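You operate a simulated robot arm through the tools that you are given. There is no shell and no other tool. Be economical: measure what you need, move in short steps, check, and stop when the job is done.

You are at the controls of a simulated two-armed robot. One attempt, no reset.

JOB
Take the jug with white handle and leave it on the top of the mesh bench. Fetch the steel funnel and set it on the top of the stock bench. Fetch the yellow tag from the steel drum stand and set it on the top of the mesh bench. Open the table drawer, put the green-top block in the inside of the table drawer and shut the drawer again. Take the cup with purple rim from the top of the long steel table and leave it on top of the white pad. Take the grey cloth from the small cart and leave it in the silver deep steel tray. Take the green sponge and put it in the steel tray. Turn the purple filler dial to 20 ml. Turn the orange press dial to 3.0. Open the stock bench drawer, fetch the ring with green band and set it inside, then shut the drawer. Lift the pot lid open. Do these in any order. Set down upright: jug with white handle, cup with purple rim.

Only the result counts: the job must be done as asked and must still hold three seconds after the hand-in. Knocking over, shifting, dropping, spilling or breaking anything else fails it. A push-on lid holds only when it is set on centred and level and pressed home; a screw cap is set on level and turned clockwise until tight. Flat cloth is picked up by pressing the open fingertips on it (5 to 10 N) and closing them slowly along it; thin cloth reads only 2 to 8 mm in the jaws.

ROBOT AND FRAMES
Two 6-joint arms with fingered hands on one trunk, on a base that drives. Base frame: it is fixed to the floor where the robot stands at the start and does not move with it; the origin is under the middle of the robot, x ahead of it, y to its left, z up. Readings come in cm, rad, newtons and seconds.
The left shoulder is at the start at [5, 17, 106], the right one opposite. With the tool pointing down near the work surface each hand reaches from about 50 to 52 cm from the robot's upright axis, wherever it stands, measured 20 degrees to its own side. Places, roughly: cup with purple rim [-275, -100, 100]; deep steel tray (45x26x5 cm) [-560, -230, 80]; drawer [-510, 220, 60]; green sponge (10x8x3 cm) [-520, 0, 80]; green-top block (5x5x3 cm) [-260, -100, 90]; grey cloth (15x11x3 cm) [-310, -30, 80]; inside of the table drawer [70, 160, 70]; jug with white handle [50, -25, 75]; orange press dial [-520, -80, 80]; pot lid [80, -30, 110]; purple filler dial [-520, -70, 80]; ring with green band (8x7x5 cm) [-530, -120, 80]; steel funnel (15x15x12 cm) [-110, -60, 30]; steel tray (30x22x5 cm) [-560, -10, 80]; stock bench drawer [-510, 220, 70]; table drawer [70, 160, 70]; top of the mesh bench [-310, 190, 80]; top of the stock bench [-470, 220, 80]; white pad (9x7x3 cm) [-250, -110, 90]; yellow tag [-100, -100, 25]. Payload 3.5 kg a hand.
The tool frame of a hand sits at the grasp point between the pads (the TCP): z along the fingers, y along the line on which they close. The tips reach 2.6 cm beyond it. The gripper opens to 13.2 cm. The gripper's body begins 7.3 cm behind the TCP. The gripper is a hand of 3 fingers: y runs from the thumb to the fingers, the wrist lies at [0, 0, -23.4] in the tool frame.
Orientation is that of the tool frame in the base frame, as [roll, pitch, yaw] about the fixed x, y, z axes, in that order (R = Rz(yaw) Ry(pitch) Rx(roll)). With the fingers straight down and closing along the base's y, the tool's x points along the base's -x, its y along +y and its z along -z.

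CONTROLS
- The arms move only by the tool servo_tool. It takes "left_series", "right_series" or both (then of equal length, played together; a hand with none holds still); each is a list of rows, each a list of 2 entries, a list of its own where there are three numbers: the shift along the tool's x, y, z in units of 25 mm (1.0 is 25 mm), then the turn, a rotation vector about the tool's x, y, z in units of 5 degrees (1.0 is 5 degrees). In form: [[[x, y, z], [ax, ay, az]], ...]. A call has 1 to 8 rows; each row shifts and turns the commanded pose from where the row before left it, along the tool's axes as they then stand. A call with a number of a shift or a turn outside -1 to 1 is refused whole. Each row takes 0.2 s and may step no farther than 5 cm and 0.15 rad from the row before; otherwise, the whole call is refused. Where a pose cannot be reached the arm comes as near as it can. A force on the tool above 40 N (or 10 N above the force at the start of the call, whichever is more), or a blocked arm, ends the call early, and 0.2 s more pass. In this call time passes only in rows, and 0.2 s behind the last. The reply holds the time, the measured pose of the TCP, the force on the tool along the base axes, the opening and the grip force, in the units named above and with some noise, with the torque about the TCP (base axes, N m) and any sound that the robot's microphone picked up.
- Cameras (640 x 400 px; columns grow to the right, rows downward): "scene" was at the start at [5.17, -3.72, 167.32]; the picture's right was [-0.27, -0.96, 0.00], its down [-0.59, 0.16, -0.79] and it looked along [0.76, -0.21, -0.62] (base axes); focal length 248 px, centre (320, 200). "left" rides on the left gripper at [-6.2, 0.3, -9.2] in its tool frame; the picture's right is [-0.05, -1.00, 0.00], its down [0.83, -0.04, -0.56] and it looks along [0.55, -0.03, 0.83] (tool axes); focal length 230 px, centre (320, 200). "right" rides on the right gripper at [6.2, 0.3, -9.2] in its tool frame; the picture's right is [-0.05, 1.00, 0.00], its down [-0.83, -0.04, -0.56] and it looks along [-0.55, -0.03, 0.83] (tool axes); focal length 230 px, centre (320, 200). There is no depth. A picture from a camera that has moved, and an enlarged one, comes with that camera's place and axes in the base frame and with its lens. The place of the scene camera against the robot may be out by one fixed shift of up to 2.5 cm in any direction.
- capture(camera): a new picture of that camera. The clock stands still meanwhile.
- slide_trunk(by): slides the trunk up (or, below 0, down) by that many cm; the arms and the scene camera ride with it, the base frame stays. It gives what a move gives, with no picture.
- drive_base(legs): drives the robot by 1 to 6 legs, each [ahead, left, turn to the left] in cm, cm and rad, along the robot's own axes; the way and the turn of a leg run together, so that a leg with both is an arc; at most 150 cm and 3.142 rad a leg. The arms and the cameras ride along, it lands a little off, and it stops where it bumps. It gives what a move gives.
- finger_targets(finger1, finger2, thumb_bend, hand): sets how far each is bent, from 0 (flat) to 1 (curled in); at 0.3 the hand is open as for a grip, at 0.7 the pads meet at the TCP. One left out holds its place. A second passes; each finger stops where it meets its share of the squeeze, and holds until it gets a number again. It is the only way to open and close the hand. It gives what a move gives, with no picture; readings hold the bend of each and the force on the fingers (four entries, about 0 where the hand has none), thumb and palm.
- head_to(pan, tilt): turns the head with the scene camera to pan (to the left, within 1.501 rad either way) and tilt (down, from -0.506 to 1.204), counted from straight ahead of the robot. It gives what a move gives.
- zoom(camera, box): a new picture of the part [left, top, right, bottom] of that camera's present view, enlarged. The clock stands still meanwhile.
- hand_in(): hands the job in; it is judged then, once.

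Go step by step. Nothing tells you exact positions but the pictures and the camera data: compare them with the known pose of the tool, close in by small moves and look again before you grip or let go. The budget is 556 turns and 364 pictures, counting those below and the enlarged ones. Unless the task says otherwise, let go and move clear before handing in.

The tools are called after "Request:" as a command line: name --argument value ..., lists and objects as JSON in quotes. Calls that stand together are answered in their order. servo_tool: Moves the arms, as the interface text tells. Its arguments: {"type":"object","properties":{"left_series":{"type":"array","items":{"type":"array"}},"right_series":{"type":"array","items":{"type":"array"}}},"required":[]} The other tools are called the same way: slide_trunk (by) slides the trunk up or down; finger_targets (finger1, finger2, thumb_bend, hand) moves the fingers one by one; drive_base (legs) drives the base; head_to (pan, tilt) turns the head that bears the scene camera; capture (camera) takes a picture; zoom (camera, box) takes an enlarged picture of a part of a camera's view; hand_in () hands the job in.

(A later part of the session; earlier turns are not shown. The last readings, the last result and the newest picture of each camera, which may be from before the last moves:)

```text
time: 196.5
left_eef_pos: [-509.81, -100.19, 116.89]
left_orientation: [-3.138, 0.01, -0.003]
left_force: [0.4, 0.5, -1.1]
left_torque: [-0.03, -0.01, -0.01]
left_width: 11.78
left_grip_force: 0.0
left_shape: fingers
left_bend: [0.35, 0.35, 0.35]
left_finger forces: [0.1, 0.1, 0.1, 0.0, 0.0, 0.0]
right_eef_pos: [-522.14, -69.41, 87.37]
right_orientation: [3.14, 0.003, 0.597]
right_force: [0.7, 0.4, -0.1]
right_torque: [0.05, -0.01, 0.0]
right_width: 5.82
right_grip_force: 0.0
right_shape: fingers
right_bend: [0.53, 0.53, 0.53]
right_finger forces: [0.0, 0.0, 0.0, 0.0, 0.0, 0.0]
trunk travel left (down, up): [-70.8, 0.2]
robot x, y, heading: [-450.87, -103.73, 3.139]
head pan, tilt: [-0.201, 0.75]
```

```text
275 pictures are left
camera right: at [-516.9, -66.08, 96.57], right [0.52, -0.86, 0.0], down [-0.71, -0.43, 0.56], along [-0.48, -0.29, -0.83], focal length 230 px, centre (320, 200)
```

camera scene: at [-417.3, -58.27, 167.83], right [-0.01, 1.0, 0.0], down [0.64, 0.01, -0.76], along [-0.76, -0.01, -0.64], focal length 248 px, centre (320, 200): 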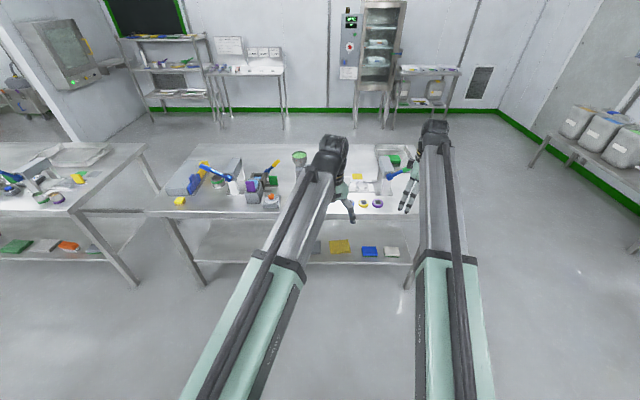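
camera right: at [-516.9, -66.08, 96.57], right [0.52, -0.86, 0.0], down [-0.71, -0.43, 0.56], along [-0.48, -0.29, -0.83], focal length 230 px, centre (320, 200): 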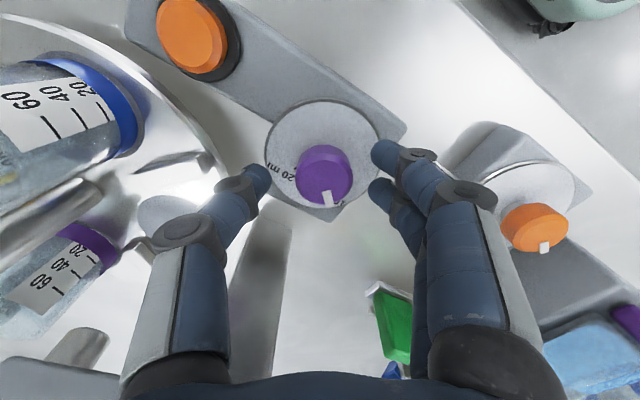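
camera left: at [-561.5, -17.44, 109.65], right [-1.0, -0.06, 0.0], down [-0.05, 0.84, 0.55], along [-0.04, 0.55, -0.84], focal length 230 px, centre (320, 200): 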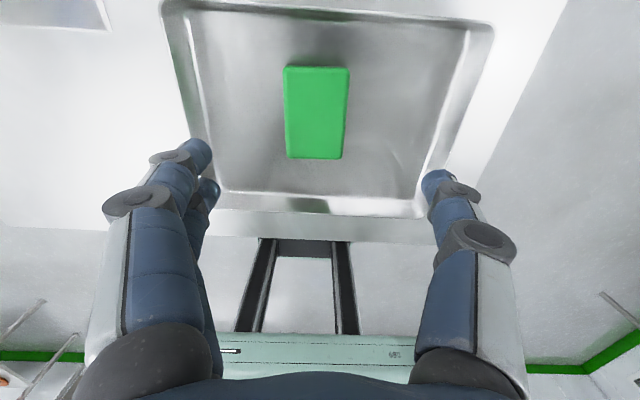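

The knob is centred but still slightly below the tips. I lower 1.8 cm more and close gently.

Request:
servo_tool --right_series '[[[0, 0, 0.4], [0, 0, 0]], [[0, 0, 0.32], [0, 0, 0]]]'

Request:
finger_targets --hand "right" --finger1 0.66 --finger2 0.66 --thumb_bend 0.66

Request:
capture --camera "right"

```text
time: 197.1
left_eef_pos: [-509.64, -100.27, 117.14]
left_orientation: [-3.137, 0.012, -0.002]
left_force: [-0.7, 0.7, -0.4]
left_torque: [0.01, -0.02, -0.04]
left_width: 11.77
left_grip_force: 0.2
left_shape: fingers
left_bend: [0.35, 0.35, 0.35]
left_finger forces: [0.1, 0.1, 0.0, 0.0, 0.0, 0.0]
right_eef_pos: [-521.9, -69.55, 86.08]
right_orientation: [-3.137, 0.006, 0.594]
right_force: [-1.4, -0.1, 19.1]
right_torque: [-0.54, -0.44, -0.02]
right_width: 5.72
right_grip_force: 9.1
right_shape: fingers
right_bend: [0.55, 0.54, 0.53]
right_finger forces: [11.5, 7.5, 0.1, 0.0, 0.1, 0.1]
right hand out of reach, approached as far as the arm can: row 2
trunk travel left (down, up): [-70.8, 0.2]
robot x, y, heading: [-450.51, -104.17, 3.136]
head pan, tilt: [-0.201, 0.75]
```

```text
time: 198.1
left_eef_pos: [-509.81, -100.23, 117.05]
left_orientation: [-3.141, 0.011, -0.003]
left_force: [0.0, 0.1, 0.2]
left_torque: [0.03, 0.0, -0.04]
left_width: 11.77
left_grip_force: 0.0
left_shape: fingers
left_bend: [0.35, 0.35, 0.35]
left_finger forces: [0.0, 0.0, 0.1, 0.0, 0.1, 0.0]
right_eef_pos: [-521.86, -69.43, 85.73]
right_orientation: [-3.141, 0.006, 0.596]
right_force: [0.5, 7.8, 11.2]
right_torque: [0.35, 0.07, -0.21]
right_width: 2.98
right_grip_force: 11.2
right_shape: fingers
right_bend: [0.65, 0.65, 0.62]
right_finger forces: [2.0, 8.5, 0.1, 0.1, 13.2, 0.0]
trunk travel left (down, up): [-70.8, 0.2]
robot x, y, heading: [-450.58, -103.78, 3.142]
head pan, tilt: [-0.201, 0.75]
```

```text
274 pictures are left
camera right: at [-516.58, -66.13, 94.94], right [0.52, -0.86, 0.0], down [-0.71, -0.43, 0.56], along [-0.48, -0.29, -0.83], focal length 230 px, centre (320, 200)
```

right: 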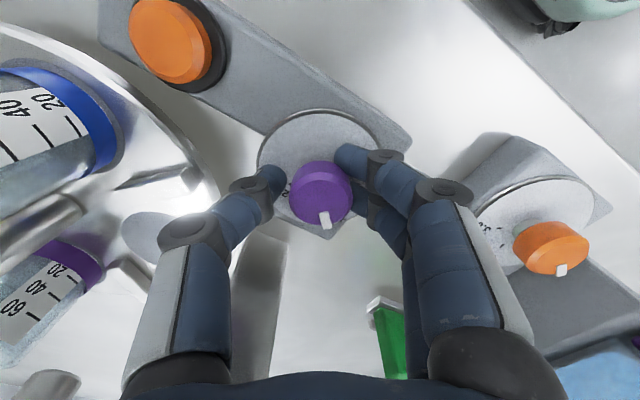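

The knob is held. I rotate clockwise 40° and look.

Request:
servo_tool --right_series '[[[0, 0, -0.1], [0, 0, 1]], [[0, 0, 0], [0, 0, 1]], [[0, 0, 0], [0, 0, 1]], [[0, 0, 0], [0, 0, 1]], [[0, 0, 0], [0, 0, 1]], [[0, 0, 0], [0, 0, 1]], [[0, 0, 0], [0, 0, 1]], [[0, 0, 0], [0, 0, 1]]]'

Request:
zoom --camera "right" --box '[220, 60, 420, 260]'

```text
time: 199.9
left_eef_pos: [-509.81, -100.16, 116.95]
left_orientation: [-3.14, 0.011, -0.001]
left_force: [-0.2, -0.4, 0.8]
left_torque: [-0.03, -0.01, 0.0]
left_width: 11.76
left_grip_force: 0.0
left_shape: fingers
left_bend: [0.35, 0.35, 0.35]
left_finger forces: [0.0, 0.0, 0.0, 0.1, 0.1, 0.1]
right_eef_pos: [-521.85, -69.53, 85.94]
right_orientation: [3.138, 0.003, -0.104]
right_force: [2.5, 0.8, -3.7]
right_torque: [0.08, -0.03, 0.04]
right_width: 2.47
right_grip_force: 5.5
right_shape: fingers
right_bend: [0.64, 0.64, 0.64]
right_finger forces: [2.6, 2.5, 0.0, 0.0, 6.1, 0.0]
trunk travel left (down, up): [-70.8, 0.2]
robot x, y, heading: [-451.06, -103.95, 3.135]
head pan, tilt: [-0.201, 0.75]
```

```text
2.00 times, centred on (320, 160) of right
camera zoom: at [-515.86, -70.33, 95.06], right [-0.16, -0.99, 0.0], down [-0.82, 0.13, 0.56], along [-0.55, 0.08, -0.83], focal length 460 px, centre (320, 280)
```

zoom: 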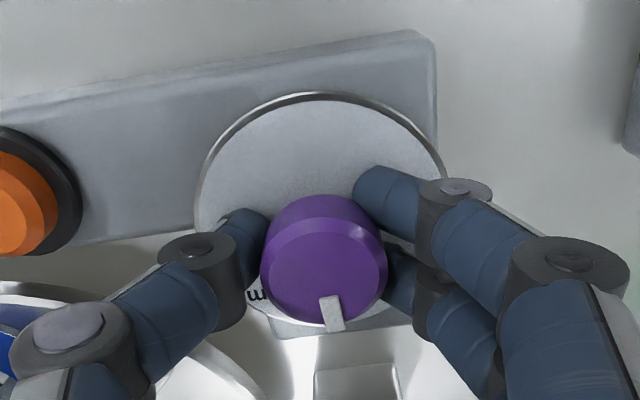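

The pointer follows the hand. Another 30°, then I check.

Request:
servo_tool --right_series '[[[0, 0, 0], [0, 0, 1]], [[0, 0, 0], [0, 0, 1]], [[0, 0, 0], [0, 0, 1]], [[0, 0, 0], [0, 0, 1]], [[0, 0, 0], [0, 0, 1]], [[0, 0, 0], [0, 0, 1]]]'

Request:
zoom --camera "right" --box '[220, 60, 420, 260]'

Request:
capture --camera "right"

```text
time: 201.3
left_eef_pos: [-509.81, -100.24, 116.92]
left_orientation: [-3.141, 0.009, -0.002]
left_force: [0.2, 0.7, 0.3]
left_torque: [-0.07, 0.01, 0.03]
left_width: 11.76
left_grip_force: 0.1
left_shape: fingers
left_bend: [0.35, 0.35, 0.35]
left_finger forces: [0.0, 0.1, 0.0, 0.1, 0.0, 0.0]
right_eef_pos: [-521.92, -69.58, 85.86]
right_orientation: [3.138, 0.0, -0.629]
right_force: [3.5, -2.0, -5.9]
right_torque: [-0.04, -0.06, 0.03]
right_width: 2.46
right_grip_force: 4.8
right_shape: fingers
right_bend: [0.64, 0.63, 0.64]
right_finger forces: [3.2, 2.3, 0.1, 0.0, 4.4, 0.1]
trunk travel left (down, up): [-70.8, 0.2]
robot x, y, heading: [-450.74, -103.74, 3.138]
head pan, tilt: [-0.201, 0.75]
```

```text
2.00 times, centred on (320, 160) of right
camera zoom: at [-517.15, -73.27, 95.1], right [-0.63, -0.78, 0.0], down [-0.65, 0.52, 0.55], along [-0.43, 0.35, -0.83], focal length 460 px, centre (320, 280)
```

zoom: 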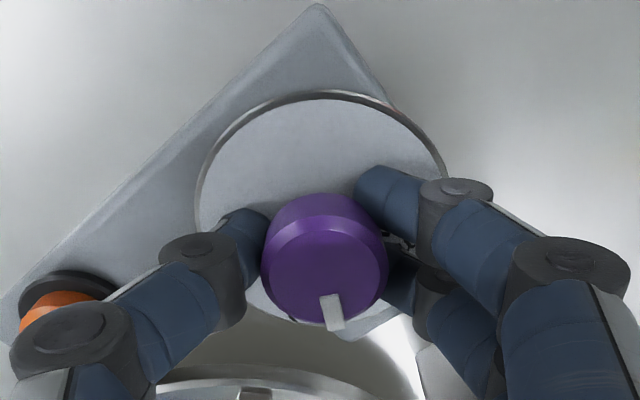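

```text
271 pictures are left
camera right: at [-517.15, -73.27, 95.1], right [-0.63, -0.78, 0.0], down [-0.65, 0.52, 0.55], along [-0.43, 0.35, -0.83], focal length 230 px, centre (320, 200)
```

right: 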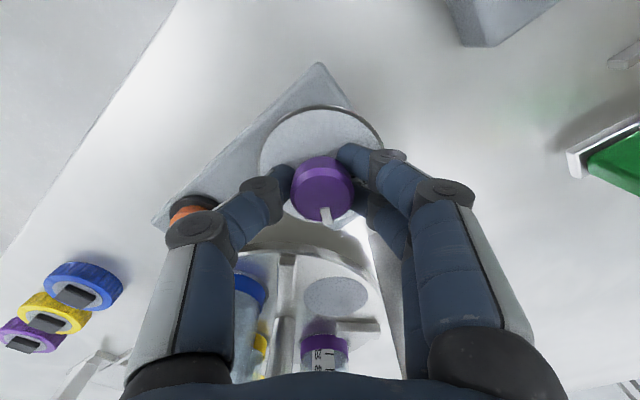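

Request:
servo_tool --right_series '[[[0, 0, 0], [0, 0, 1]], [[0, 0, 0], [0, 0, 0.9]]]'

Request:
finger_targets --hand "right" --finger1 0.55 --finger2 0.55 --thumb_bend 0.55

Request:
servo_tool --right_series '[[[0, 0, -1], [0, 0, 0]], [[0, 0, -1], [0, 0, 0]], [[0, 0, -1], [0, 0, 0]], [[0, 0, -1], [0, 0, 0]], [[0, 0, -1], [0, 0, 0]]]'

Request:
zoom --camera "right" --box '[250, 60, 390, 180]'

```text
time: 201.9
left_eef_pos: [-509.74, -100.27, 116.93]
left_orientation: [-3.141, 0.011, -0.001]
left_force: [-0.3, 0.4, -0.1]
left_torque: [-0.01, -0.03, 0.0]
left_width: 11.76
left_grip_force: 0.0
left_shape: fingers
left_bend: [0.35, 0.35, 0.35]
left_finger forces: [0.1, 0.1, 0.0, 0.0, 0.0, 0.0]
right_eef_pos: [-521.94, -69.6, 85.89]
right_orientation: [3.138, -0.003, -0.795]
right_force: [4.0, -4.5, -7.5]
right_torque: [-0.06, -0.09, 0.02]
right_width: 2.46
right_grip_force: 5.0
right_shape: fingers
right_bend: [0.64, 0.63, 0.64]
right_finger forces: [3.7, 2.2, 0.0, 0.0, 4.4, 0.0]
trunk travel left (down, up): [-70.8, 0.2]
robot x, y, heading: [-450.94, -104.19, 3.138]
head pan, tilt: [-0.201, 0.75]
```

```text
time: 202.9
left_eef_pos: [-509.74, -100.16, 116.92]
left_orientation: [-3.139, 0.011, -0.002]
left_force: [0.3, 0.1, 0.8]
left_torque: [0.0, 0.03, 0.01]
left_width: 11.77
left_grip_force: 0.0
left_shape: fingers
left_bend: [0.35, 0.35, 0.35]
left_finger forces: [0.0, 0.1, 0.0, 0.1, 0.0, 0.1]
right_eef_pos: [-522.01, -69.55, 86.03]
right_orientation: [3.139, 0.002, -0.792]
right_force: [-2.3, 1.0, 9.1]
right_torque: [0.1, 0.0, -0.01]
right_width: 5.07
right_grip_force: 4.6
right_shape: fingers
right_bend: [0.55, 0.55, 0.55]
right_finger forces: [1.8, 1.6, 0.1, 0.0, 6.2, 0.0]
trunk travel left (down, up): [-70.8, 0.2]
robot x, y, heading: [-451.24, -103.39, 3.139]
head pan, tilt: [-0.201, 0.75]
```

```text
time: 204.1
left_eef_pos: [-509.79, -100.24, 117.07]
left_orientation: [-3.139, 0.01, -0.001]
left_force: [0.6, 0.2, -0.2]
left_torque: [0.0, 0.0, 0.03]
left_width: 11.78
left_grip_force: 0.0
left_shape: fingers
left_bend: [0.35, 0.35, 0.35]
left_finger forces: [0.0, 0.1, 0.0, 0.1, 0.0, 0.0]
right_eef_pos: [-521.82, -69.47, 98.26]
right_orientation: [3.139, 0.001, -0.792]
right_force: [0.3, -0.5, -0.1]
right_torque: [0.0, -0.02, -0.02]
right_width: 5.09
right_grip_force: 0.0
right_shape: fingers
right_bend: [0.55, 0.55, 0.55]
right_finger forces: [0.0, 0.1, 0.0, 0.1, 0.0, 0.0]
trunk travel left (down, up): [-70.8, 0.2]
robot x, y, heading: [-451.07, -103.88, 3.137]
head pan, tilt: [-0.201, 0.75]
```

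```text
3.33 times, centred on (320, 120) of right
camera zoom: at [-517.8, -73.93, 107.45], right [-0.75, -0.66, 0.0], down [-0.55, 0.62, 0.55], along [-0.37, 0.41, -0.83], focal length 767 px, centre (320, 467)
```

zoom: 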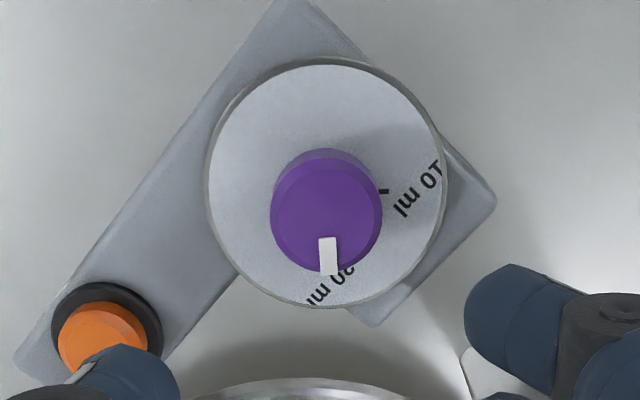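

The pointer is close to 20 ml. I rise to get a more vertical view and read it precisely.

Request:
servo_tool --right_series '[[[0, 0, -1], [0, 0, 0]], [[0, 0, -1], [0, 0, 0]], [[0, 0, -1], [0, 0, 0]], [[0, 0, -1], [0, 0, 0]], [[0, 0, -1], [0, 0, 0]], [[0, 0, -1], [0, 0, 0]]]'

Request:
zoom --camera "right" --box '[280, 60, 360, 130]'

```text
time: 205.5
left_eef_pos: [-509.77, -100.18, 116.91]
left_orientation: [-3.14, 0.011, -0.002]
left_force: [0.6, -0.2, -0.2]
left_torque: [0.0, -0.03, 0.0]
left_width: 11.78
left_grip_force: 0.0
left_shape: fingers
left_bend: [0.35, 0.35, 0.35]
left_finger forces: [0.0, 0.1, 0.0, 0.0, 0.0, 0.0]
right_eef_pos: [-521.57, -69.41, 113.34]
right_orientation: [3.138, 0.0, -0.791]
right_force: [0.7, 0.9, 0.1]
right_torque: [0.01, -0.06, -0.01]
right_width: 5.08
right_grip_force: 0.0
right_shape: fingers
right_bend: [0.55, 0.55, 0.55]
right_finger forces: [0.0, 0.0, 0.0, 0.1, 0.1, 0.1]
trunk travel left (down, up): [-70.8, 0.2]
robot x, y, heading: [-451.15, -103.61, 3.141]
head pan, tilt: [-0.201, 0.75]
```

```text
5.71 times, centred on (320, 95) of right
camera zoom: at [-517.54, -73.91, 122.49], right [-0.75, -0.66, 0.0], down [-0.55, 0.62, 0.56], along [-0.37, 0.41, -0.83], focal length 1315 px, centre (320, 800)
```

zoom: 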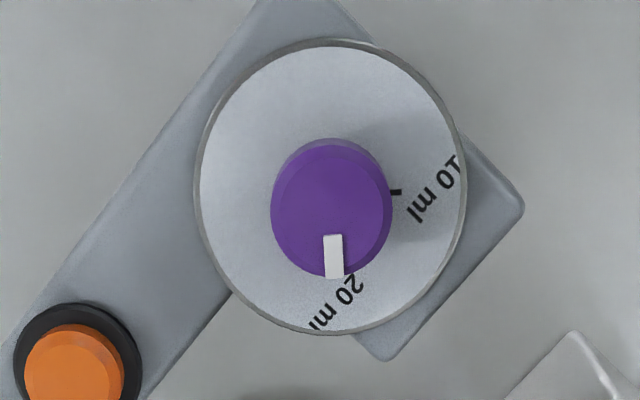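

Working through the geometry, the purple pointer sits right on the 20 ml direction (135°). Now I move over to the orange dial.

Request:
drive_base --legs '[[-3.4, 14.3, 0]]'

Request:
zoom --camera "right" --box '[220, 20, 420, 170]'

Request:
capture --camera "right"

```text
time: 206.9
left_eef_pos: [-506.36, -114.69, 116.9]
left_orientation: [-3.138, 0.014, 0.0]
left_force: [0.4, 0.0, 0.3]
left_torque: [0.01, 0.03, 0.02]
left_width: 11.8
left_grip_force: 0.0
left_shape: fingers
left_bend: [0.35, 0.35, 0.35]
left_finger forces: [0.0, 0.0, 0.0, 0.0, 0.1, 0.0]
right_eef_pos: [-518.25, -83.83, 113.28]
right_orientation: [3.138, 0.001, -0.79]
right_force: [0.5, 0.4, 0.2]
right_torque: [0.03, 0.01, -0.01]
right_width: 5.08
right_grip_force: 0.0
right_shape: fingers
right_bend: [0.55, 0.55, 0.55]
right_finger forces: [0.0, 0.0, 0.1, 0.1, 0.0, 0.0]
trunk travel left (down, up): [-70.8, 0.2]
robot x, y, heading: [-447.11, -118.08, 3.144]
head pan, tilt: [-0.201, 0.75]
```

```text
2.67 times, centred on (320, 95) of right
camera zoom: at [-514.2, -88.35, 122.53], right [-0.75, -0.67, 0.0], down [-0.55, 0.62, 0.56], along [-0.37, 0.41, -0.83], focal length 614 px, centre (320, 480)
```

zoom: 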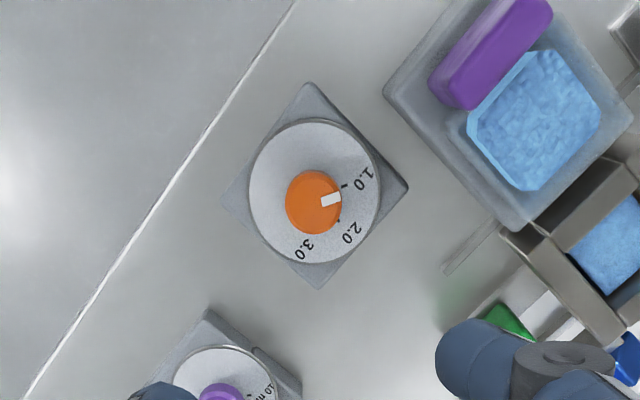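

```text
267 pictures are left
camera right: at [-514.2, -88.35, 122.53], right [-0.75, -0.67, 0.0], down [-0.55, 0.62, 0.56], along [-0.37, 0.41, -0.83], focal length 230 px, centre (320, 200)
```

right: 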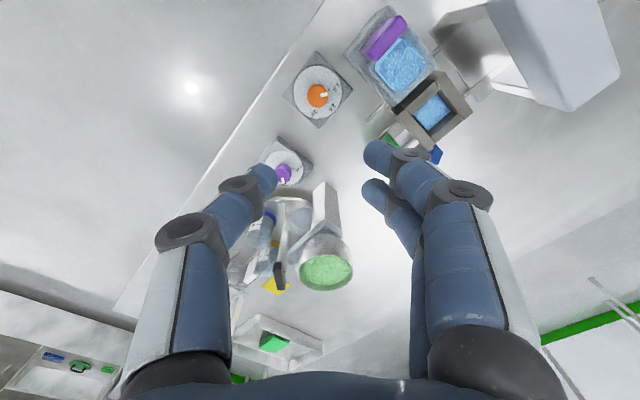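

The orange dial: pointer at 1.0, 3.0 about 120° clockwise. I descend onto its knob.

Request:
servo_tool --right_series '[[[0, 0, 1], [0, 0, 0]], [[0, 0, 1], [0, 0, 0]], [[0, 0, 1], [0, 0, 0]], [[0, 0, 1], [0, 0, 0]], [[0, 0, 1], [0, 0, 0]], [[0, 0, 1], [0, 0, 0]], [[0, 0, 1], [0, 0, 0]], [[0, 0, 1], [0, 0, 0]]]'

Request:
finger_targets --hand "right" --finger1 0.52 --finger2 0.52 --thumb_bend 0.52

Request:
capture --camera "right"

```text
time: 208.7
left_eef_pos: [-506.38, -114.52, 116.93]
left_orientation: [-3.139, 0.01, -0.003]
left_force: [0.2, 0.5, 0.9]
left_torque: [0.01, 0.01, 0.02]
left_width: 11.77
left_grip_force: 0.1
left_shape: fingers
left_bend: [0.35, 0.35, 0.35]
left_finger forces: [0.0, 0.0, 0.0, 0.1, 0.1, 0.1]
right_eef_pos: [-518.45, -83.73, 93.25]
right_orientation: [3.137, 0.0, -0.789]
right_force: [0.1, -0.3, -0.5]
right_torque: [-0.02, -0.02, -0.01]
right_width: 5.1
right_grip_force: 0.0
right_shape: fingers
right_bend: [0.55, 0.55, 0.55]
right_finger forces: [0.0, 0.1, 0.0, 0.0, 0.1, 0.0]
trunk travel left (down, up): [-70.8, 0.2]
robot x, y, heading: [-447.55, -118.29, 3.139]
head pan, tilt: [-0.201, 0.75]
```

```text
time: 209.7
left_eef_pos: [-506.39, -114.45, 116.94]
left_orientation: [-3.139, 0.01, -0.001]
left_force: [-1.3, -0.1, -0.4]
left_torque: [0.01, -0.01, -0.03]
left_width: 11.77
left_grip_force: 0.1
left_shape: fingers
left_bend: [0.35, 0.35, 0.35]
left_finger forces: [0.0, 0.1, 0.1, 0.0, 0.0, 0.0]
right_eef_pos: [-518.54, -83.7, 93.32]
right_orientation: [3.139, 0.0, -0.79]
right_force: [-0.4, 0.0, -0.5]
right_torque: [0.04, -0.01, -0.01]
right_width: 6.03
right_grip_force: 0.1
right_shape: fingers
right_bend: [0.52, 0.52, 0.52]
right_finger forces: [0.1, 0.1, 0.0, 0.1, 0.0, 0.1]
trunk travel left (down, up): [-70.8, 0.2]
robot x, y, heading: [-447.53, -118.36, 3.148]
head pan, tilt: [-0.201, 0.75]
```

```text
266 pictures are left
camera right: at [-514.37, -88.15, 102.45], right [-0.75, -0.67, 0.0], down [-0.55, 0.62, 0.56], along [-0.37, 0.41, -0.83], focal length 230 px, centre (320, 200)
```

right: 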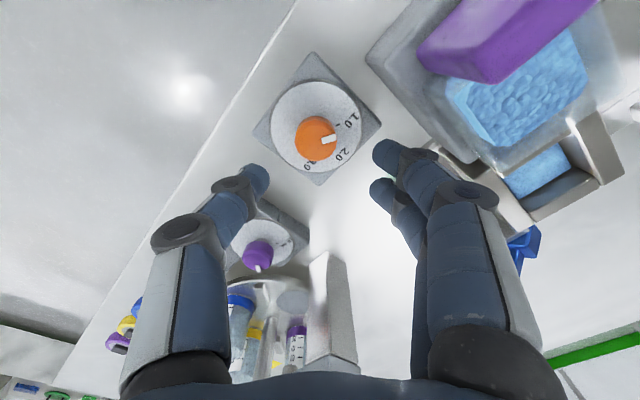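

Request:
servo_tool --right_series '[[[0, -0.05, 0.9], [0, 0, 0]], [[0, 0, 0.9], [0, 0, 0]], [[0, 0, 0.7], [0, 0, 0]], [[0, 0, 0.4], [0, 0, 0]]]'

Request:
finger_targets --hand "right" --finger1 0.66 --finger2 0.66 --thumb_bend 0.66

Request:
capture --camera "right"

```text
time: 210.7
left_eef_pos: [-506.26, -114.52, 116.87]
left_orientation: [-3.141, 0.011, -0.002]
left_force: [-0.1, 0.1, -0.2]
left_torque: [-0.01, 0.02, 0.0]
left_width: 11.78
left_grip_force: 0.0
left_shape: fingers
left_bend: [0.35, 0.35, 0.35]
left_finger forces: [0.0, 0.0, 0.0, 0.1, 0.0, 0.0]
right_eef_pos: [-518.37, -83.83, 86.09]
right_orientation: [3.138, 0.001, -0.79]
right_force: [-1.5, 0.3, 5.2]
right_torque: [0.14, -0.16, -0.02]
right_width: 6.04
right_grip_force: 2.0
right_shape: fingers
right_bend: [0.52, 0.52, 0.52]
right_finger forces: [0.0, 0.1, 0.1, 0.0, 5.0, 0.1]
trunk travel left (down, up): [-70.8, 0.2]
robot x, y, heading: [-447.24, -117.67, 3.137]
head pan, tilt: [-0.201, 0.75]
```

```text
time: 211.7
left_eef_pos: [-506.36, -114.6, 116.91]
left_orientation: [-3.139, 0.011, -0.001]
left_force: [-0.1, 0.0, 0.3]
left_torque: [0.01, -0.01, 0.0]
left_width: 11.75
left_grip_force: 0.0
left_shape: fingers
left_bend: [0.35, 0.35, 0.35]
left_finger forces: [0.0, 0.1, 0.1, 0.0, 0.0, 0.0]
right_eef_pos: [-518.39, -83.67, 85.97]
right_orientation: [3.139, 0.0, -0.791]
right_force: [3.3, 3.0, -2.9]
right_torque: [0.07, -0.08, 0.0]
right_width: 2.68
right_grip_force: 5.1
right_shape: fingers
right_bend: [0.64, 0.65, 0.63]
right_finger forces: [1.3, 0.9, 0.1, 0.0, 7.2, 0.1]
trunk travel left (down, up): [-70.8, 0.2]
robot x, y, heading: [-447.31, -117.81, 3.14]
head pan, tilt: [-0.201, 0.75]
```

```text
265 pictures are left
camera right: at [-514.22, -88.18, 95.16], right [-0.75, -0.67, 0.0], down [-0.55, 0.62, 0.56], along [-0.37, 0.41, -0.83], focal length 230 px, centre (320, 200)
```

right: 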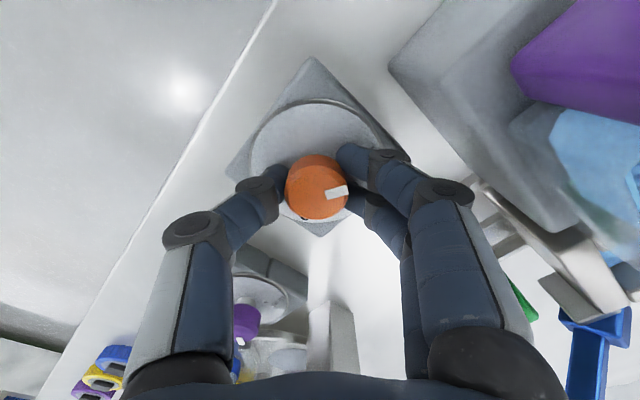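

Gripped well and clear of the box. I rotate clockwise 75°.

Request:
servo_tool --right_series '[[[0, 0, 0], [0, 0, 1]], [[0, 0, 0], [0, 0, 1]], [[0, 0, 0], [0, 0, 1]], [[0, 0, 0], [0, 0, 1]], [[0, 0, 0], [0, 0, 1]], [[0, 0, 0], [0, 0, 1]], [[0, 0, 0], [0, 0, 1]], [[0, 0, 0], [0, 0, 1]]]'

Request:
servo_tool --right_series '[[[0, 0, 0], [0, 0, 1]], [[0, 0, 0], [0, 0, 1]], [[0, 0, 0], [0, 0, 1]], [[0, 0, 0], [0, 0, 1]], [[0, 0, 0], [0, 0, 1]], [[0, 0, 0], [0, 0, 1]], [[0, 0, 0], [0, 0, 1]]]'

Request:
capture --camera "right"

```text
time: 213.5
left_eef_pos: [-506.49, -114.5, 117.01]
left_orientation: [-3.139, 0.012, 0.002]
left_force: [0.4, -0.8, -0.2]
left_torque: [0.0, 0.0, 0.0]
left_width: 11.76
left_grip_force: 0.0
left_shape: fingers
left_bend: [0.35, 0.35, 0.35]
left_finger forces: [0.0, 0.0, 0.1, 0.0, 0.0, 0.0]
right_eef_pos: [-518.43, -83.59, 85.94]
right_orientation: [3.138, -0.002, -1.491]
right_force: [4.1, 2.6, -3.5]
right_torque: [0.04, -0.07, 0.04]
right_width: 2.67
right_grip_force: 4.9
right_shape: fingers
right_bend: [0.64, 0.65, 0.63]
right_finger forces: [1.0, 1.5, 0.0, 0.0, 6.5, 0.1]
trunk travel left (down, up): [-70.8, 0.2]
robot x, y, heading: [-447.36, -118.18, 3.141]
head pan, tilt: [-0.201, 0.75]
```

```text
time: 215.1
left_eef_pos: [-506.3, -114.43, 116.86]
left_orientation: [-3.139, 0.011, 0.0]
left_force: [-0.8, 0.2, 0.2]
left_torque: [0.0, -0.01, 0.01]
left_width: 11.77
left_grip_force: 0.0
left_shape: fingers
left_bend: [0.35, 0.35, 0.35]
left_finger forces: [0.0, 0.0, 0.1, 0.1, 0.0, 0.1]
right_eef_pos: [-518.13, -83.65, 86.06]
right_orientation: [3.14, -0.002, -2.101]
right_force: [4.1, 3.5, -5.9]
right_torque: [0.07, -0.09, 0.05]
right_width: 2.66
right_grip_force: 5.3
right_shape: fingers
right_bend: [0.64, 0.64, 0.63]
right_finger forces: [1.3, 3.1, 0.0, 0.1, 5.5, 0.1]
trunk travel left (down, up): [-70.8, 0.2]
robot x, y, heading: [-447.18, -118.02, 3.138]
head pan, tilt: [-0.201, 0.75]
```

```text
264 pictures are left
camera right: at [-521.69, -88.65, 95.22], right [-0.84, 0.55, 0.0], down [0.46, 0.7, 0.55], along [0.3, 0.46, -0.83], focal length 230 px, centre (320, 200)
```

right: 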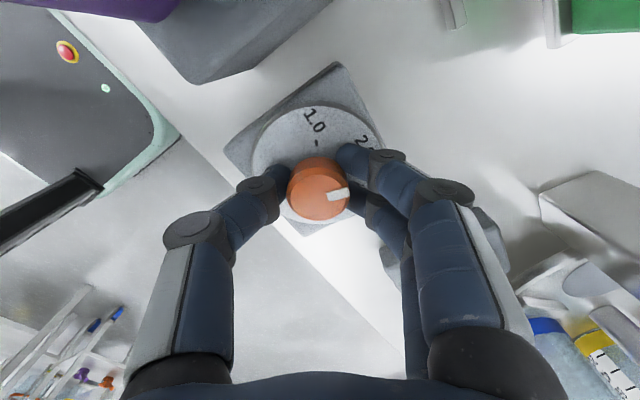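

75° done. To avoid the box I release, swing the hand back and take a second grip.

Request:
finger_targets --hand "right" --finger1 0.53 --finger2 0.53 --thumb_bend 0.53

Request:
servo_tool --right_series '[[[0, 0, -1], [0, 0, 0]], [[0, 0, -1], [0, 0, -1]], [[0, 0, 0], [0, 0, -1]], [[0, 0, 0], [0, 0, -1]], [[0, 0, 0], [0, 0, -1]], [[0, 0, 0], [0, 0, -1]], [[0, 0, 0], [0, 0, -1]], [[0, 0, 0], [0, 0, -1]]]'

Request:
servo_tool --right_series '[[[0, 0, 0], [0, 0, -1]], [[0, 0, 0], [0, 0, -1]], [[0, 0, 0.5], [0, 0, -1]], [[0, 0, 0.8], [0, 0, 0]], [[0, 0, 0.7], [0, 0, 0]]]'

Request:
capture --camera "right"

```text
time: 216.1
left_eef_pos: [-506.27, -114.5, 116.92]
left_orientation: [-3.138, 0.012, -0.003]
left_force: [0.2, -1.0, 0.0]
left_torque: [-0.01, -0.01, -0.02]
left_width: 11.75
left_grip_force: 0.1
left_shape: fingers
left_bend: [0.35, 0.35, 0.35]
left_finger forces: [0.0, 0.0, 0.0, 0.1, 0.0, 0.1]
right_eef_pos: [-518.3, -83.72, 86.15]
right_orientation: [3.14, -0.004, -2.101]
right_force: [-0.8, -1.7, 4.5]
right_torque: [-0.1, -0.14, -0.03]
right_width: 5.7
right_grip_force: 2.5
right_shape: fingers
right_bend: [0.53, 0.53, 0.53]
right_finger forces: [0.0, 0.0, 0.0, 0.0, 4.5, 0.0]
trunk travel left (down, up): [-70.8, 0.2]
robot x, y, heading: [-447.38, -118.1, 3.136]
head pan, tilt: [-0.201, 0.75]
```

```text
time: 217.9
left_eef_pos: [-506.35, -114.56, 116.88]
left_orientation: [-3.139, 0.01, -0.002]
left_force: [0.4, 0.2, 0.4]
left_torque: [0.0, 0.01, 0.0]
left_width: 11.75
left_grip_force: 0.1
left_shape: fingers
left_bend: [0.35, 0.35, 0.35]
left_finger forces: [0.0, 0.1, 0.1, 0.1, 0.1, 0.0]
right_eef_pos: [-518.31, -83.65, 91.11]
right_orientation: [3.138, -0.003, -1.488]
right_force: [-1.4, 0.4, -0.6]
right_torque: [-0.02, -0.01, -0.01]
right_width: 5.72
right_grip_force: 0.2
right_shape: fingers
right_bend: [0.53, 0.53, 0.53]
right_finger forces: [0.0, 0.0, 0.0, 0.0, 0.0, 0.0]
trunk travel left (down, up): [-70.8, 0.2]
robot x, y, heading: [-447.45, -117.92, 3.144]
head pan, tilt: [-0.201, 0.75]
```

```text
time: 219.1
left_eef_pos: [-506.45, -114.46, 116.87]
left_orientation: [-3.14, 0.011, -0.002]
left_force: [0.5, -0.8, 0.3]
left_torque: [0.01, -0.01, -0.01]
left_width: 11.78
left_grip_force: 0.0
left_shape: fingers
left_bend: [0.35, 0.35, 0.35]
left_finger forces: [0.0, 0.0, 0.1, 0.0, 0.1, 0.0]
right_eef_pos: [-518.32, -83.61, 86.09]
right_orientation: [3.137, 0.0, -1.227]
right_force: [-0.1, -0.1, 3.2]
right_torque: [0.07, -0.14, -0.01]
right_width: 5.77
right_grip_force: 2.2
right_shape: fingers
right_bend: [0.53, 0.53, 0.53]
right_finger forces: [0.0, 0.0, 0.0, 0.0, 3.9, 0.0]
trunk travel left (down, up): [-70.8, 0.2]
robot x, y, heading: [-447.37, -117.95, 3.139]
head pan, tilt: [-0.201, 0.75]
```

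```text
263 pictures are left
camera right: at [-516.48, -89.43, 95.3], right [-0.96, -0.29, 0.01], down [-0.24, 0.8, 0.55], along [-0.16, 0.53, -0.83], focal length 230 px, centre (320, 200)
```

right: 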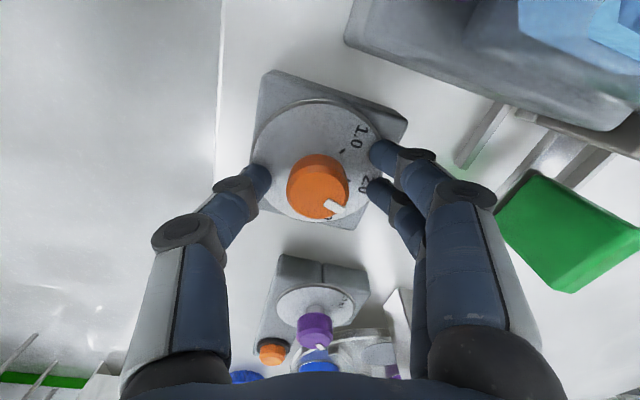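

Pointer has moved past 2.0. I grip again and turn another 45°.

Request:
finger_targets --hand "right" --finger1 0.66 --finger2 0.66 --thumb_bend 0.66

Request:
servo_tool --right_series '[[[0, 0, 0], [0, 0, 1]], [[0, 0, 0], [0, 0, 1]], [[0, 0, 0], [0, 0, 1]], [[0, 0, 0], [0, 0, 1]], [[0, 0, 0], [0, 0, 1]], [[0, 0, 0], [0, 0, 1]], [[0, 0, 0], [0, 0, 1]], [[0, 0, 0], [0, 0, 1]]]'

Request:
servo_tool --right_series '[[[0, 0, 0], [0, 0, 1]]]'

Request:
finger_targets --hand "right" --finger1 0.53 --finger2 0.53 --thumb_bend 0.53

Request:
servo_tool --right_series '[[[0, 0, -1], [0, 0, 0]], [[0, 0, -1], [0, 0, 0]], [[0, 0, -1], [0, 0, 0]], [[0, 0, -1], [0, 0, 0]], [[0, 0, -1], [0, 0, 0]], [[0, 0, -1], [0, 0, 0]], [[0, 0, -1], [0, 0, 0]], [[0, 0, -1], [0, 0, 0]]]'

Request:
servo_tool --right_series '[[[0, 0, -1], [0, 0, 0]], [[0, 0, -1], [0, 0, 0]]]'

Request:
zoom --camera "right" --box '[270, 50, 370, 150]'

```text
time: 220.1
left_eef_pos: [-506.45, -114.46, 116.89]
left_orientation: [-3.14, 0.01, -0.002]
left_force: [-0.9, 1.2, 0.3]
left_torque: [0.01, 0.01, 0.01]
left_width: 11.78
left_grip_force: 0.1
left_shape: fingers
left_bend: [0.35, 0.35, 0.35]
left_finger forces: [0.0, 0.1, 0.0, 0.0, 0.0, 0.1]
right_eef_pos: [-518.21, -83.64, 86.03]
right_orientation: [3.138, -0.001, -1.228]
right_force: [3.7, 1.1, -2.7]
right_torque: [0.0, -0.06, -0.02]
right_width: 2.67
right_grip_force: 4.8
right_shape: fingers
right_bend: [0.64, 0.64, 0.64]
right_finger forces: [1.6, 1.6, 0.0, 0.0, 6.5, 0.1]
trunk travel left (down, up): [-70.8, 0.2]
robot x, y, heading: [-447.37, -117.92, 3.143]
head pan, tilt: [-0.201, 0.75]
```

```text
time: 221.9
left_eef_pos: [-506.29, -114.56, 116.87]
left_orientation: [-3.14, 0.01, -0.001]
left_force: [0.0, -0.1, -0.1]
left_torque: [0.02, -0.02, -0.03]
left_width: 11.78
left_grip_force: 0.0
left_shape: fingers
left_bend: [0.35, 0.35, 0.35]
left_finger forces: [0.0, 0.1, 0.0, 0.0, 0.1, 0.0]
right_eef_pos: [-518.31, -83.6, 85.97]
right_orientation: [3.139, -0.003, -1.927]
right_force: [5.0, 3.4, -3.8]
right_torque: [0.07, -0.09, 0.01]
right_width: 2.67
right_grip_force: 5.0
right_shape: fingers
right_bend: [0.64, 0.64, 0.63]
right_finger forces: [1.2, 2.8, 0.1, 0.0, 5.6, 0.0]
trunk travel left (down, up): [-70.8, 0.2]
robot x, y, heading: [-447.26, -117.67, 3.144]
head pan, tilt: [-0.201, 0.75]
```

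```text
time: 222.3
left_eef_pos: [-506.46, -114.45, 116.87]
left_orientation: [-3.139, 0.011, 0.0]
left_force: [-0.2, -0.1, 0.1]
left_torque: [0.0, -0.01, 0.0]
left_width: 11.77
left_grip_force: 0.0
left_shape: fingers
left_bend: [0.35, 0.35, 0.35]
left_finger forces: [0.1, 0.0, 0.1, 0.1, 0.0, 0.0]
right_eef_pos: [-518.21, -83.69, 86.03]
right_orientation: [3.139, -0.004, -2.015]
right_force: [4.4, 2.9, -4.8]
right_torque: [0.02, -0.05, 0.04]
right_width: 2.68
right_grip_force: 4.0
right_shape: fingers
right_bend: [0.64, 0.64, 0.63]
right_finger forces: [1.2, 2.8, 0.0, 0.1, 5.0, 0.0]
trunk travel left (down, up): [-70.8, 0.2]
robot x, y, heading: [-447.32, -117.98, 3.142]
head pan, tilt: [-0.201, 0.75]
```

```text
time: 223.3
left_eef_pos: [-506.43, -114.55, 116.92]
left_orientation: [-3.137, 0.012, -0.001]
left_force: [-0.2, -0.5, 0.6]
left_torque: [-0.02, -0.01, -0.03]
left_width: 11.79
left_grip_force: 0.0
left_shape: fingers
left_bend: [0.35, 0.35, 0.35]
left_finger forces: [0.0, 0.0, 0.1, 0.1, 0.0, 0.0]
right_eef_pos: [-518.24, -83.66, 86.16]
right_orientation: [3.141, -0.004, -2.012]
right_force: [-0.9, -0.6, 4.6]
right_torque: [-0.07, -0.13, -0.05]
right_width: 5.71
right_grip_force: 2.2
right_shape: fingers
right_bend: [0.53, 0.53, 0.53]
right_finger forces: [0.0, 0.1, 0.1, 0.0, 4.5, 0.0]
trunk travel left (down, up): [-70.8, 0.2]
robot x, y, heading: [-447.18, -118.24, 3.136]
head pan, tilt: [-0.201, 0.75]
```

```text
time: 225.1
left_eef_pos: [-506.49, -114.47, 116.91]
left_orientation: [-3.139, 0.011, -0.002]
left_force: [0.3, -0.5, 0.1]
left_torque: [0.02, 0.03, 0.03]
left_width: 11.77
left_grip_force: 0.1
left_shape: fingers
left_bend: [0.35, 0.35, 0.35]
left_finger forces: [0.0, 0.0, 0.0, 0.0, 0.1, 0.0]
right_eef_pos: [-518.12, -83.61, 106.06]
right_orientation: [3.139, -0.003, -2.013]
right_force: [0.0, 0.3, 0.5]
right_torque: [-0.02, 0.04, 0.02]
right_width: 5.71
right_grip_force: 0.1
right_shape: fingers
right_bend: [0.53, 0.53, 0.53]
right_finger forces: [0.0, 0.1, 0.1, 0.0, 0.1, 0.0]
trunk travel left (down, up): [-70.8, 0.2]
robot x, y, heading: [-447.58, -117.89, 3.141]
head pan, tilt: [-0.201, 0.75]
```

```text
time: 225.7
left_eef_pos: [-506.4, -114.52, 116.84]
left_orientation: [-3.14, 0.012, -0.003]
left_force: [0.0, 0.2, -0.8]
left_torque: [0.01, 0.01, -0.01]
left_width: 11.77
left_grip_force: 0.2
left_shape: fingers
left_bend: [0.35, 0.35, 0.35]
left_finger forces: [0.0, 0.0, 0.0, 0.0, 0.1, 0.1]
right_eef_pos: [-518.13, -83.61, 110.88]
right_orientation: [3.14, -0.004, -2.012]
right_force: [0.1, 0.1, -0.3]
right_torque: [0.01, 0.0, -0.02]
right_width: 5.72
right_grip_force: 0.0
right_shape: fingers
right_bend: [0.53, 0.53, 0.53]
right_finger forces: [0.0, 0.1, 0.1, 0.0, 0.1, 0.0]
trunk travel left (down, up): [-70.8, 0.2]
robot x, y, heading: [-447.76, -118.13, 3.133]
head pan, tilt: [-0.201, 0.75]
```

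```text
4.00 times, centred on (320, 100) of right
camera zoom: at [-521.12, -88.94, 120.18], right [-0.88, 0.47, 0.0], down [0.4, 0.73, 0.55], along [0.26, 0.49, -0.83], focal length 920 px, centre (320, 600)
```

zoom: 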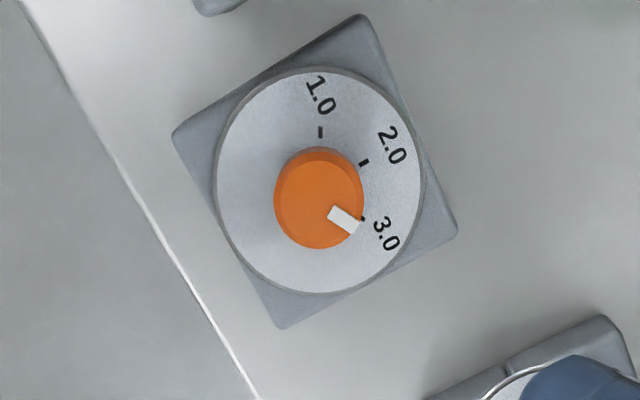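

Both dials are set: orange at 3.0, purple at 20 ml. While I straighten the right hand I look at the ring's surroundings with the left camera.

Request:
servo_tool --right_series '[[[0, 0, 0], [0, 0, -1]], [[0, 0, 0], [0, 0, -1]], [[0, 0, 0], [0, 0, -1]], [[0, 0, 0], [0, 0, -1]], [[0, 0, 0], [0, 0, -1]], [[0, 0, 0], [0, 0, -1]], [[0, 0, 0], [0, 0, -1]], [[0, 0, 0], [0, 0, -1]]]'

Request:
servo_tool --right_series '[[[0, 0, 0], [0, 0, -1]], [[0, 0, 0], [0, 0, -1]], [[0, 0, 0], [0, 0, -1]], [[0, 0, 0], [0, 0, -1]], [[0, 0, 0], [0, 0, -1]], [[0, 0, 0], [0, 0, -1]], [[0, 0, 0], [0, 0, -1]], [[0, 0, 0], [0, 0, -1]]]'

Request:
servo_tool --right_series '[[[0, 0, 0], [0, 0, -1]], [[0, 0, 0], [0, 0, -1]], [[0, 0, 0], [0, 0, -1]], [[0, 0, 0], [0, 0, -1]], [[0, 0, 0], [0, 0, -1]], [[0, 0, 0], [0, 0, -1]], [[0, 0, 0], [0, 0, -1]], [[0, 0, 0], [0, 0, 0]]]'

Request:
capture --camera "left"

Request:
head_to --pan 0.15 --tilt 0.75

Request:
capture --camera "scene"

```text
time: 227.5
left_eef_pos: [-506.57, -114.5, 116.97]
left_orientation: [-3.139, 0.011, -0.001]
left_force: [-0.3, -0.1, 0.3]
left_torque: [0.0, -0.02, 0.02]
left_width: 11.79
left_grip_force: 0.1
left_shape: fingers
left_bend: [0.35, 0.35, 0.35]
left_finger forces: [0.1, 0.1, 0.0, 0.0, 0.0, 0.0]
right_eef_pos: [-518.27, -83.68, 111.01]
right_orientation: [3.139, -0.002, -1.313]
right_force: [0.5, 0.4, -1.1]
right_torque: [-0.05, -0.01, -0.01]
right_width: 5.74
right_grip_force: 0.1
right_shape: fingers
right_bend: [0.53, 0.53, 0.53]
right_finger forces: [0.0, 0.0, 0.0, 0.0, 0.0, 0.0]
trunk travel left (down, up): [-70.8, 0.2]
robot x, y, heading: [-447.44, -118.12, 3.139]
head pan, tilt: [-0.201, 0.75]
```

```text
time: 229.3
left_eef_pos: [-506.4, -114.57, 117.06]
left_orientation: [-3.14, 0.01, -0.001]
left_force: [-0.5, -0.8, -0.3]
left_torque: [0.01, -0.01, 0.05]
left_width: 11.77
left_grip_force: 0.2
left_shape: fingers
left_bend: [0.35, 0.35, 0.35]
left_finger forces: [0.1, 0.1, 0.1, 0.1, 0.0, 0.0]
right_eef_pos: [-518.3, -83.69, 111.1]
right_orientation: [3.14, 0.001, -0.614]
right_force: [0.0, 0.1, -0.2]
right_torque: [-0.01, -0.03, -0.03]
right_width: 5.72
right_grip_force: 0.1
right_shape: fingers
right_bend: [0.53, 0.53, 0.53]
right_finger forces: [0.0, 0.0, 0.1, 0.1, 0.1, 0.1]
trunk travel left (down, up): [-70.8, 0.2]
robot x, y, heading: [-447.26, -118.19, 3.139]
head pan, tilt: [-0.201, 0.75]
```

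```text
time: 231.1
left_eef_pos: [-506.48, -114.4, 116.91]
left_orientation: [-3.139, 0.01, -0.002]
left_force: [0.3, 0.0, -1.0]
left_torque: [-0.02, 0.03, 0.02]
left_width: 11.75
left_grip_force: 0.1
left_shape: fingers
left_bend: [0.35, 0.35, 0.35]
left_finger forces: [0.0, 0.0, 0.0, 0.0, 0.1, 0.0]
right_eef_pos: [-518.23, -83.48, 110.88]
right_orientation: [3.139, 0.003, -0.005]
right_force: [-0.1, -0.3, -0.2]
right_torque: [0.01, 0.0, 0.0]
right_width: 5.71
right_grip_force: 0.0
right_shape: fingers
right_bend: [0.53, 0.53, 0.53]
right_finger forces: [0.1, 0.0, 0.1, 0.1, 0.0, 0.1]
trunk travel left (down, up): [-70.8, 0.2]
robot x, y, heading: [-447.54, -117.95, 3.141]
head pan, tilt: [-0.201, 0.75]
```

```text
261 pictures are left
camera left: at [-512.53, -114.82, 126.13], right [-0.05, 1.0, 0.0], down [0.84, 0.04, 0.55], along [0.55, 0.03, -0.84], focal length 230 px, centre (320, 200)
```

left: 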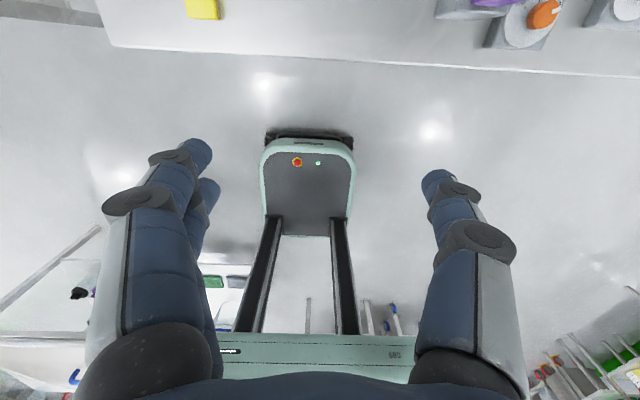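

```text
time: 231.9
left_eef_pos: [-506.26, -114.45, 116.86]
left_orientation: [-3.14, 0.011, -0.001]
left_force: [0.3, -0.2, 0.2]
left_torque: [0.0, -0.01, 0.0]
left_width: 11.77
left_grip_force: 0.0
left_shape: fingers
left_bend: [0.35, 0.35, 0.35]
left_finger forces: [0.0, 0.1, 0.1, 0.0, 0.1, 0.1]
right_eef_pos: [-518.24, -83.6, 110.99]
right_orientation: [3.139, 0.004, -0.006]
right_force: [0.2, 0.5, 0.4]
right_torque: [0.0, 0.01, -0.03]
right_width: 5.71
right_grip_force: 0.1
right_shape: fingers
right_bend: [0.53, 0.53, 0.53]
right_finger forces: [0.1, 0.0, 0.0, 0.0, 0.1, 0.0]
trunk travel left (down, up): [-70.8, 0.2]
robot x, y, heading: [-447.54, -118.1, 3.14]
head pan, tilt: [0.15, 0.75]
```

```text
260 pictures are left
camera scene: at [-450.8, -120.67, 169.9], right [-0.15, 0.99, 0.0], down [0.67, 0.1, -0.73], along [-0.72, -0.11, -0.68], focal length 248 px, centre (320, 200)
```

scene: 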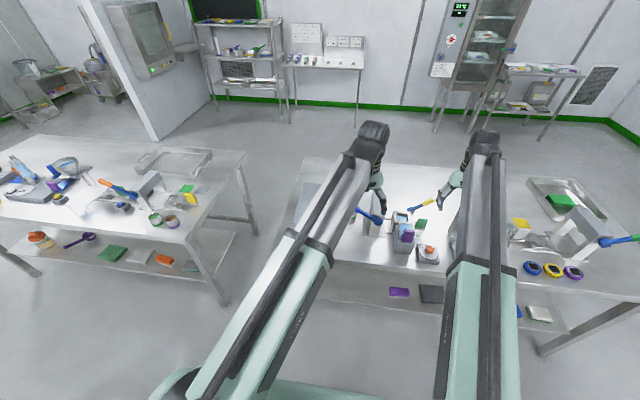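

The left arm hides the ring; the right hand's camera is better placed. I strafe so the right hand looks at the ring.

Request:
drive_base --legs '[[-4, 34, 0]]'

Request:
capture --camera "right"

Request:
capture --camera "scene"

```text
time: 234.2
left_eef_pos: [-502.53, -148.77, 116.89]
left_orientation: [-3.137, 0.01, -0.006]
left_force: [0.4, -0.2, -0.7]
left_torque: [0.01, -0.02, -0.02]
left_width: 11.78
left_grip_force: 0.0
left_shape: fingers
left_bend: [0.35, 0.35, 0.35]
left_finger forces: [0.0, 0.0, 0.0, 0.1, 0.0, 0.1]
right_eef_pos: [-514.23, -117.76, 111.04]
right_orientation: [3.14, 0.005, -0.01]
right_force: [1.2, 0.3, 0.0]
right_torque: [-0.01, 0.04, 0.0]
right_width: 5.69
right_grip_force: 0.1
right_shape: fingers
right_bend: [0.53, 0.53, 0.53]
right_finger forces: [0.0, 0.1, 0.0, 0.1, 0.0, 0.0]
trunk travel left (down, up): [-70.8, 0.2]
robot x, y, heading: [-443.57, -152.55, 3.131]
head pan, tilt: [0.15, 0.75]
```

```text
259 pictures are left
camera right: at [-508.1, -118.1, 120.23], right [-0.06, -1.0, 0.0], down [-0.83, 0.05, 0.56], along [-0.56, 0.03, -0.83], focal length 230 px, centre (320, 200)
```

right: 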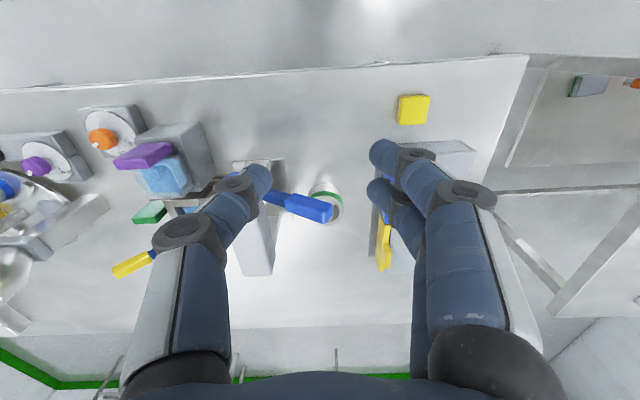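

```text
258 pictures are left
camera scene: at [-446.98, -155.27, 169.9], right [-0.14, 0.99, 0.0], down [0.68, 0.1, -0.73], along [-0.72, -0.1, -0.68], focal length 248 px, centre (320, 200)
```

scene: 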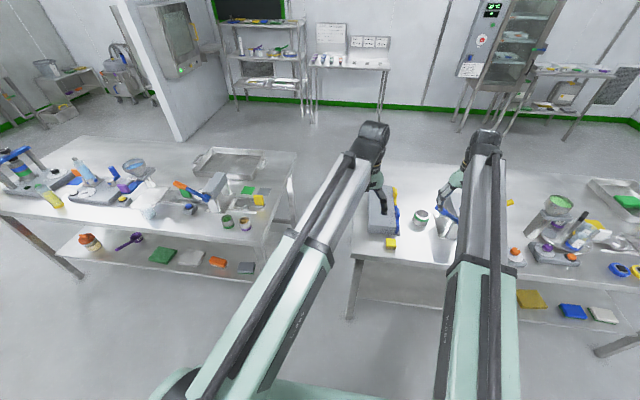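

Request:
zoom --camera "scene" --box '[360, 170, 480, 260]'

Request:
zoom --camera "right" --box '[250, 150, 400, 260]'

```text
4.44 times, centred on (420, 215) of scene
camera zoom: at [-446.98, -155.27, 169.9], right [-0.14, 0.99, 0.0], down [0.68, 0.1, -0.73], along [-0.72, -0.1, -0.68], focal length 1102 px, centre (-124, 133)
```

zoom: 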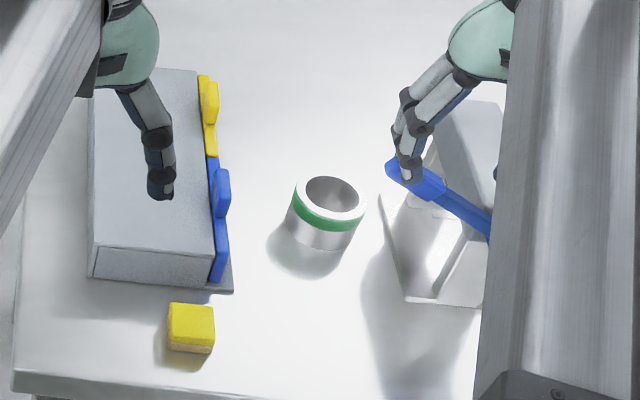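

```text
3.64 times, centred on (325, 205) of right
camera zoom: at [-508.1, -118.1, 120.23], right [-0.06, -1.0, 0.0], down [-0.83, 0.05, 0.56], along [-0.56, 0.03, -0.83], focal length 837 px, centre (302, 182)
```

zoom: 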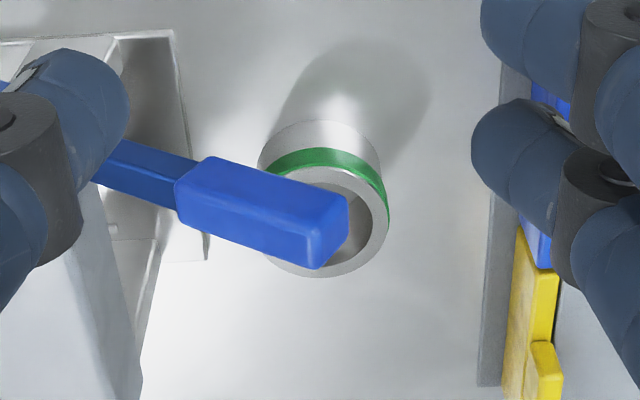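

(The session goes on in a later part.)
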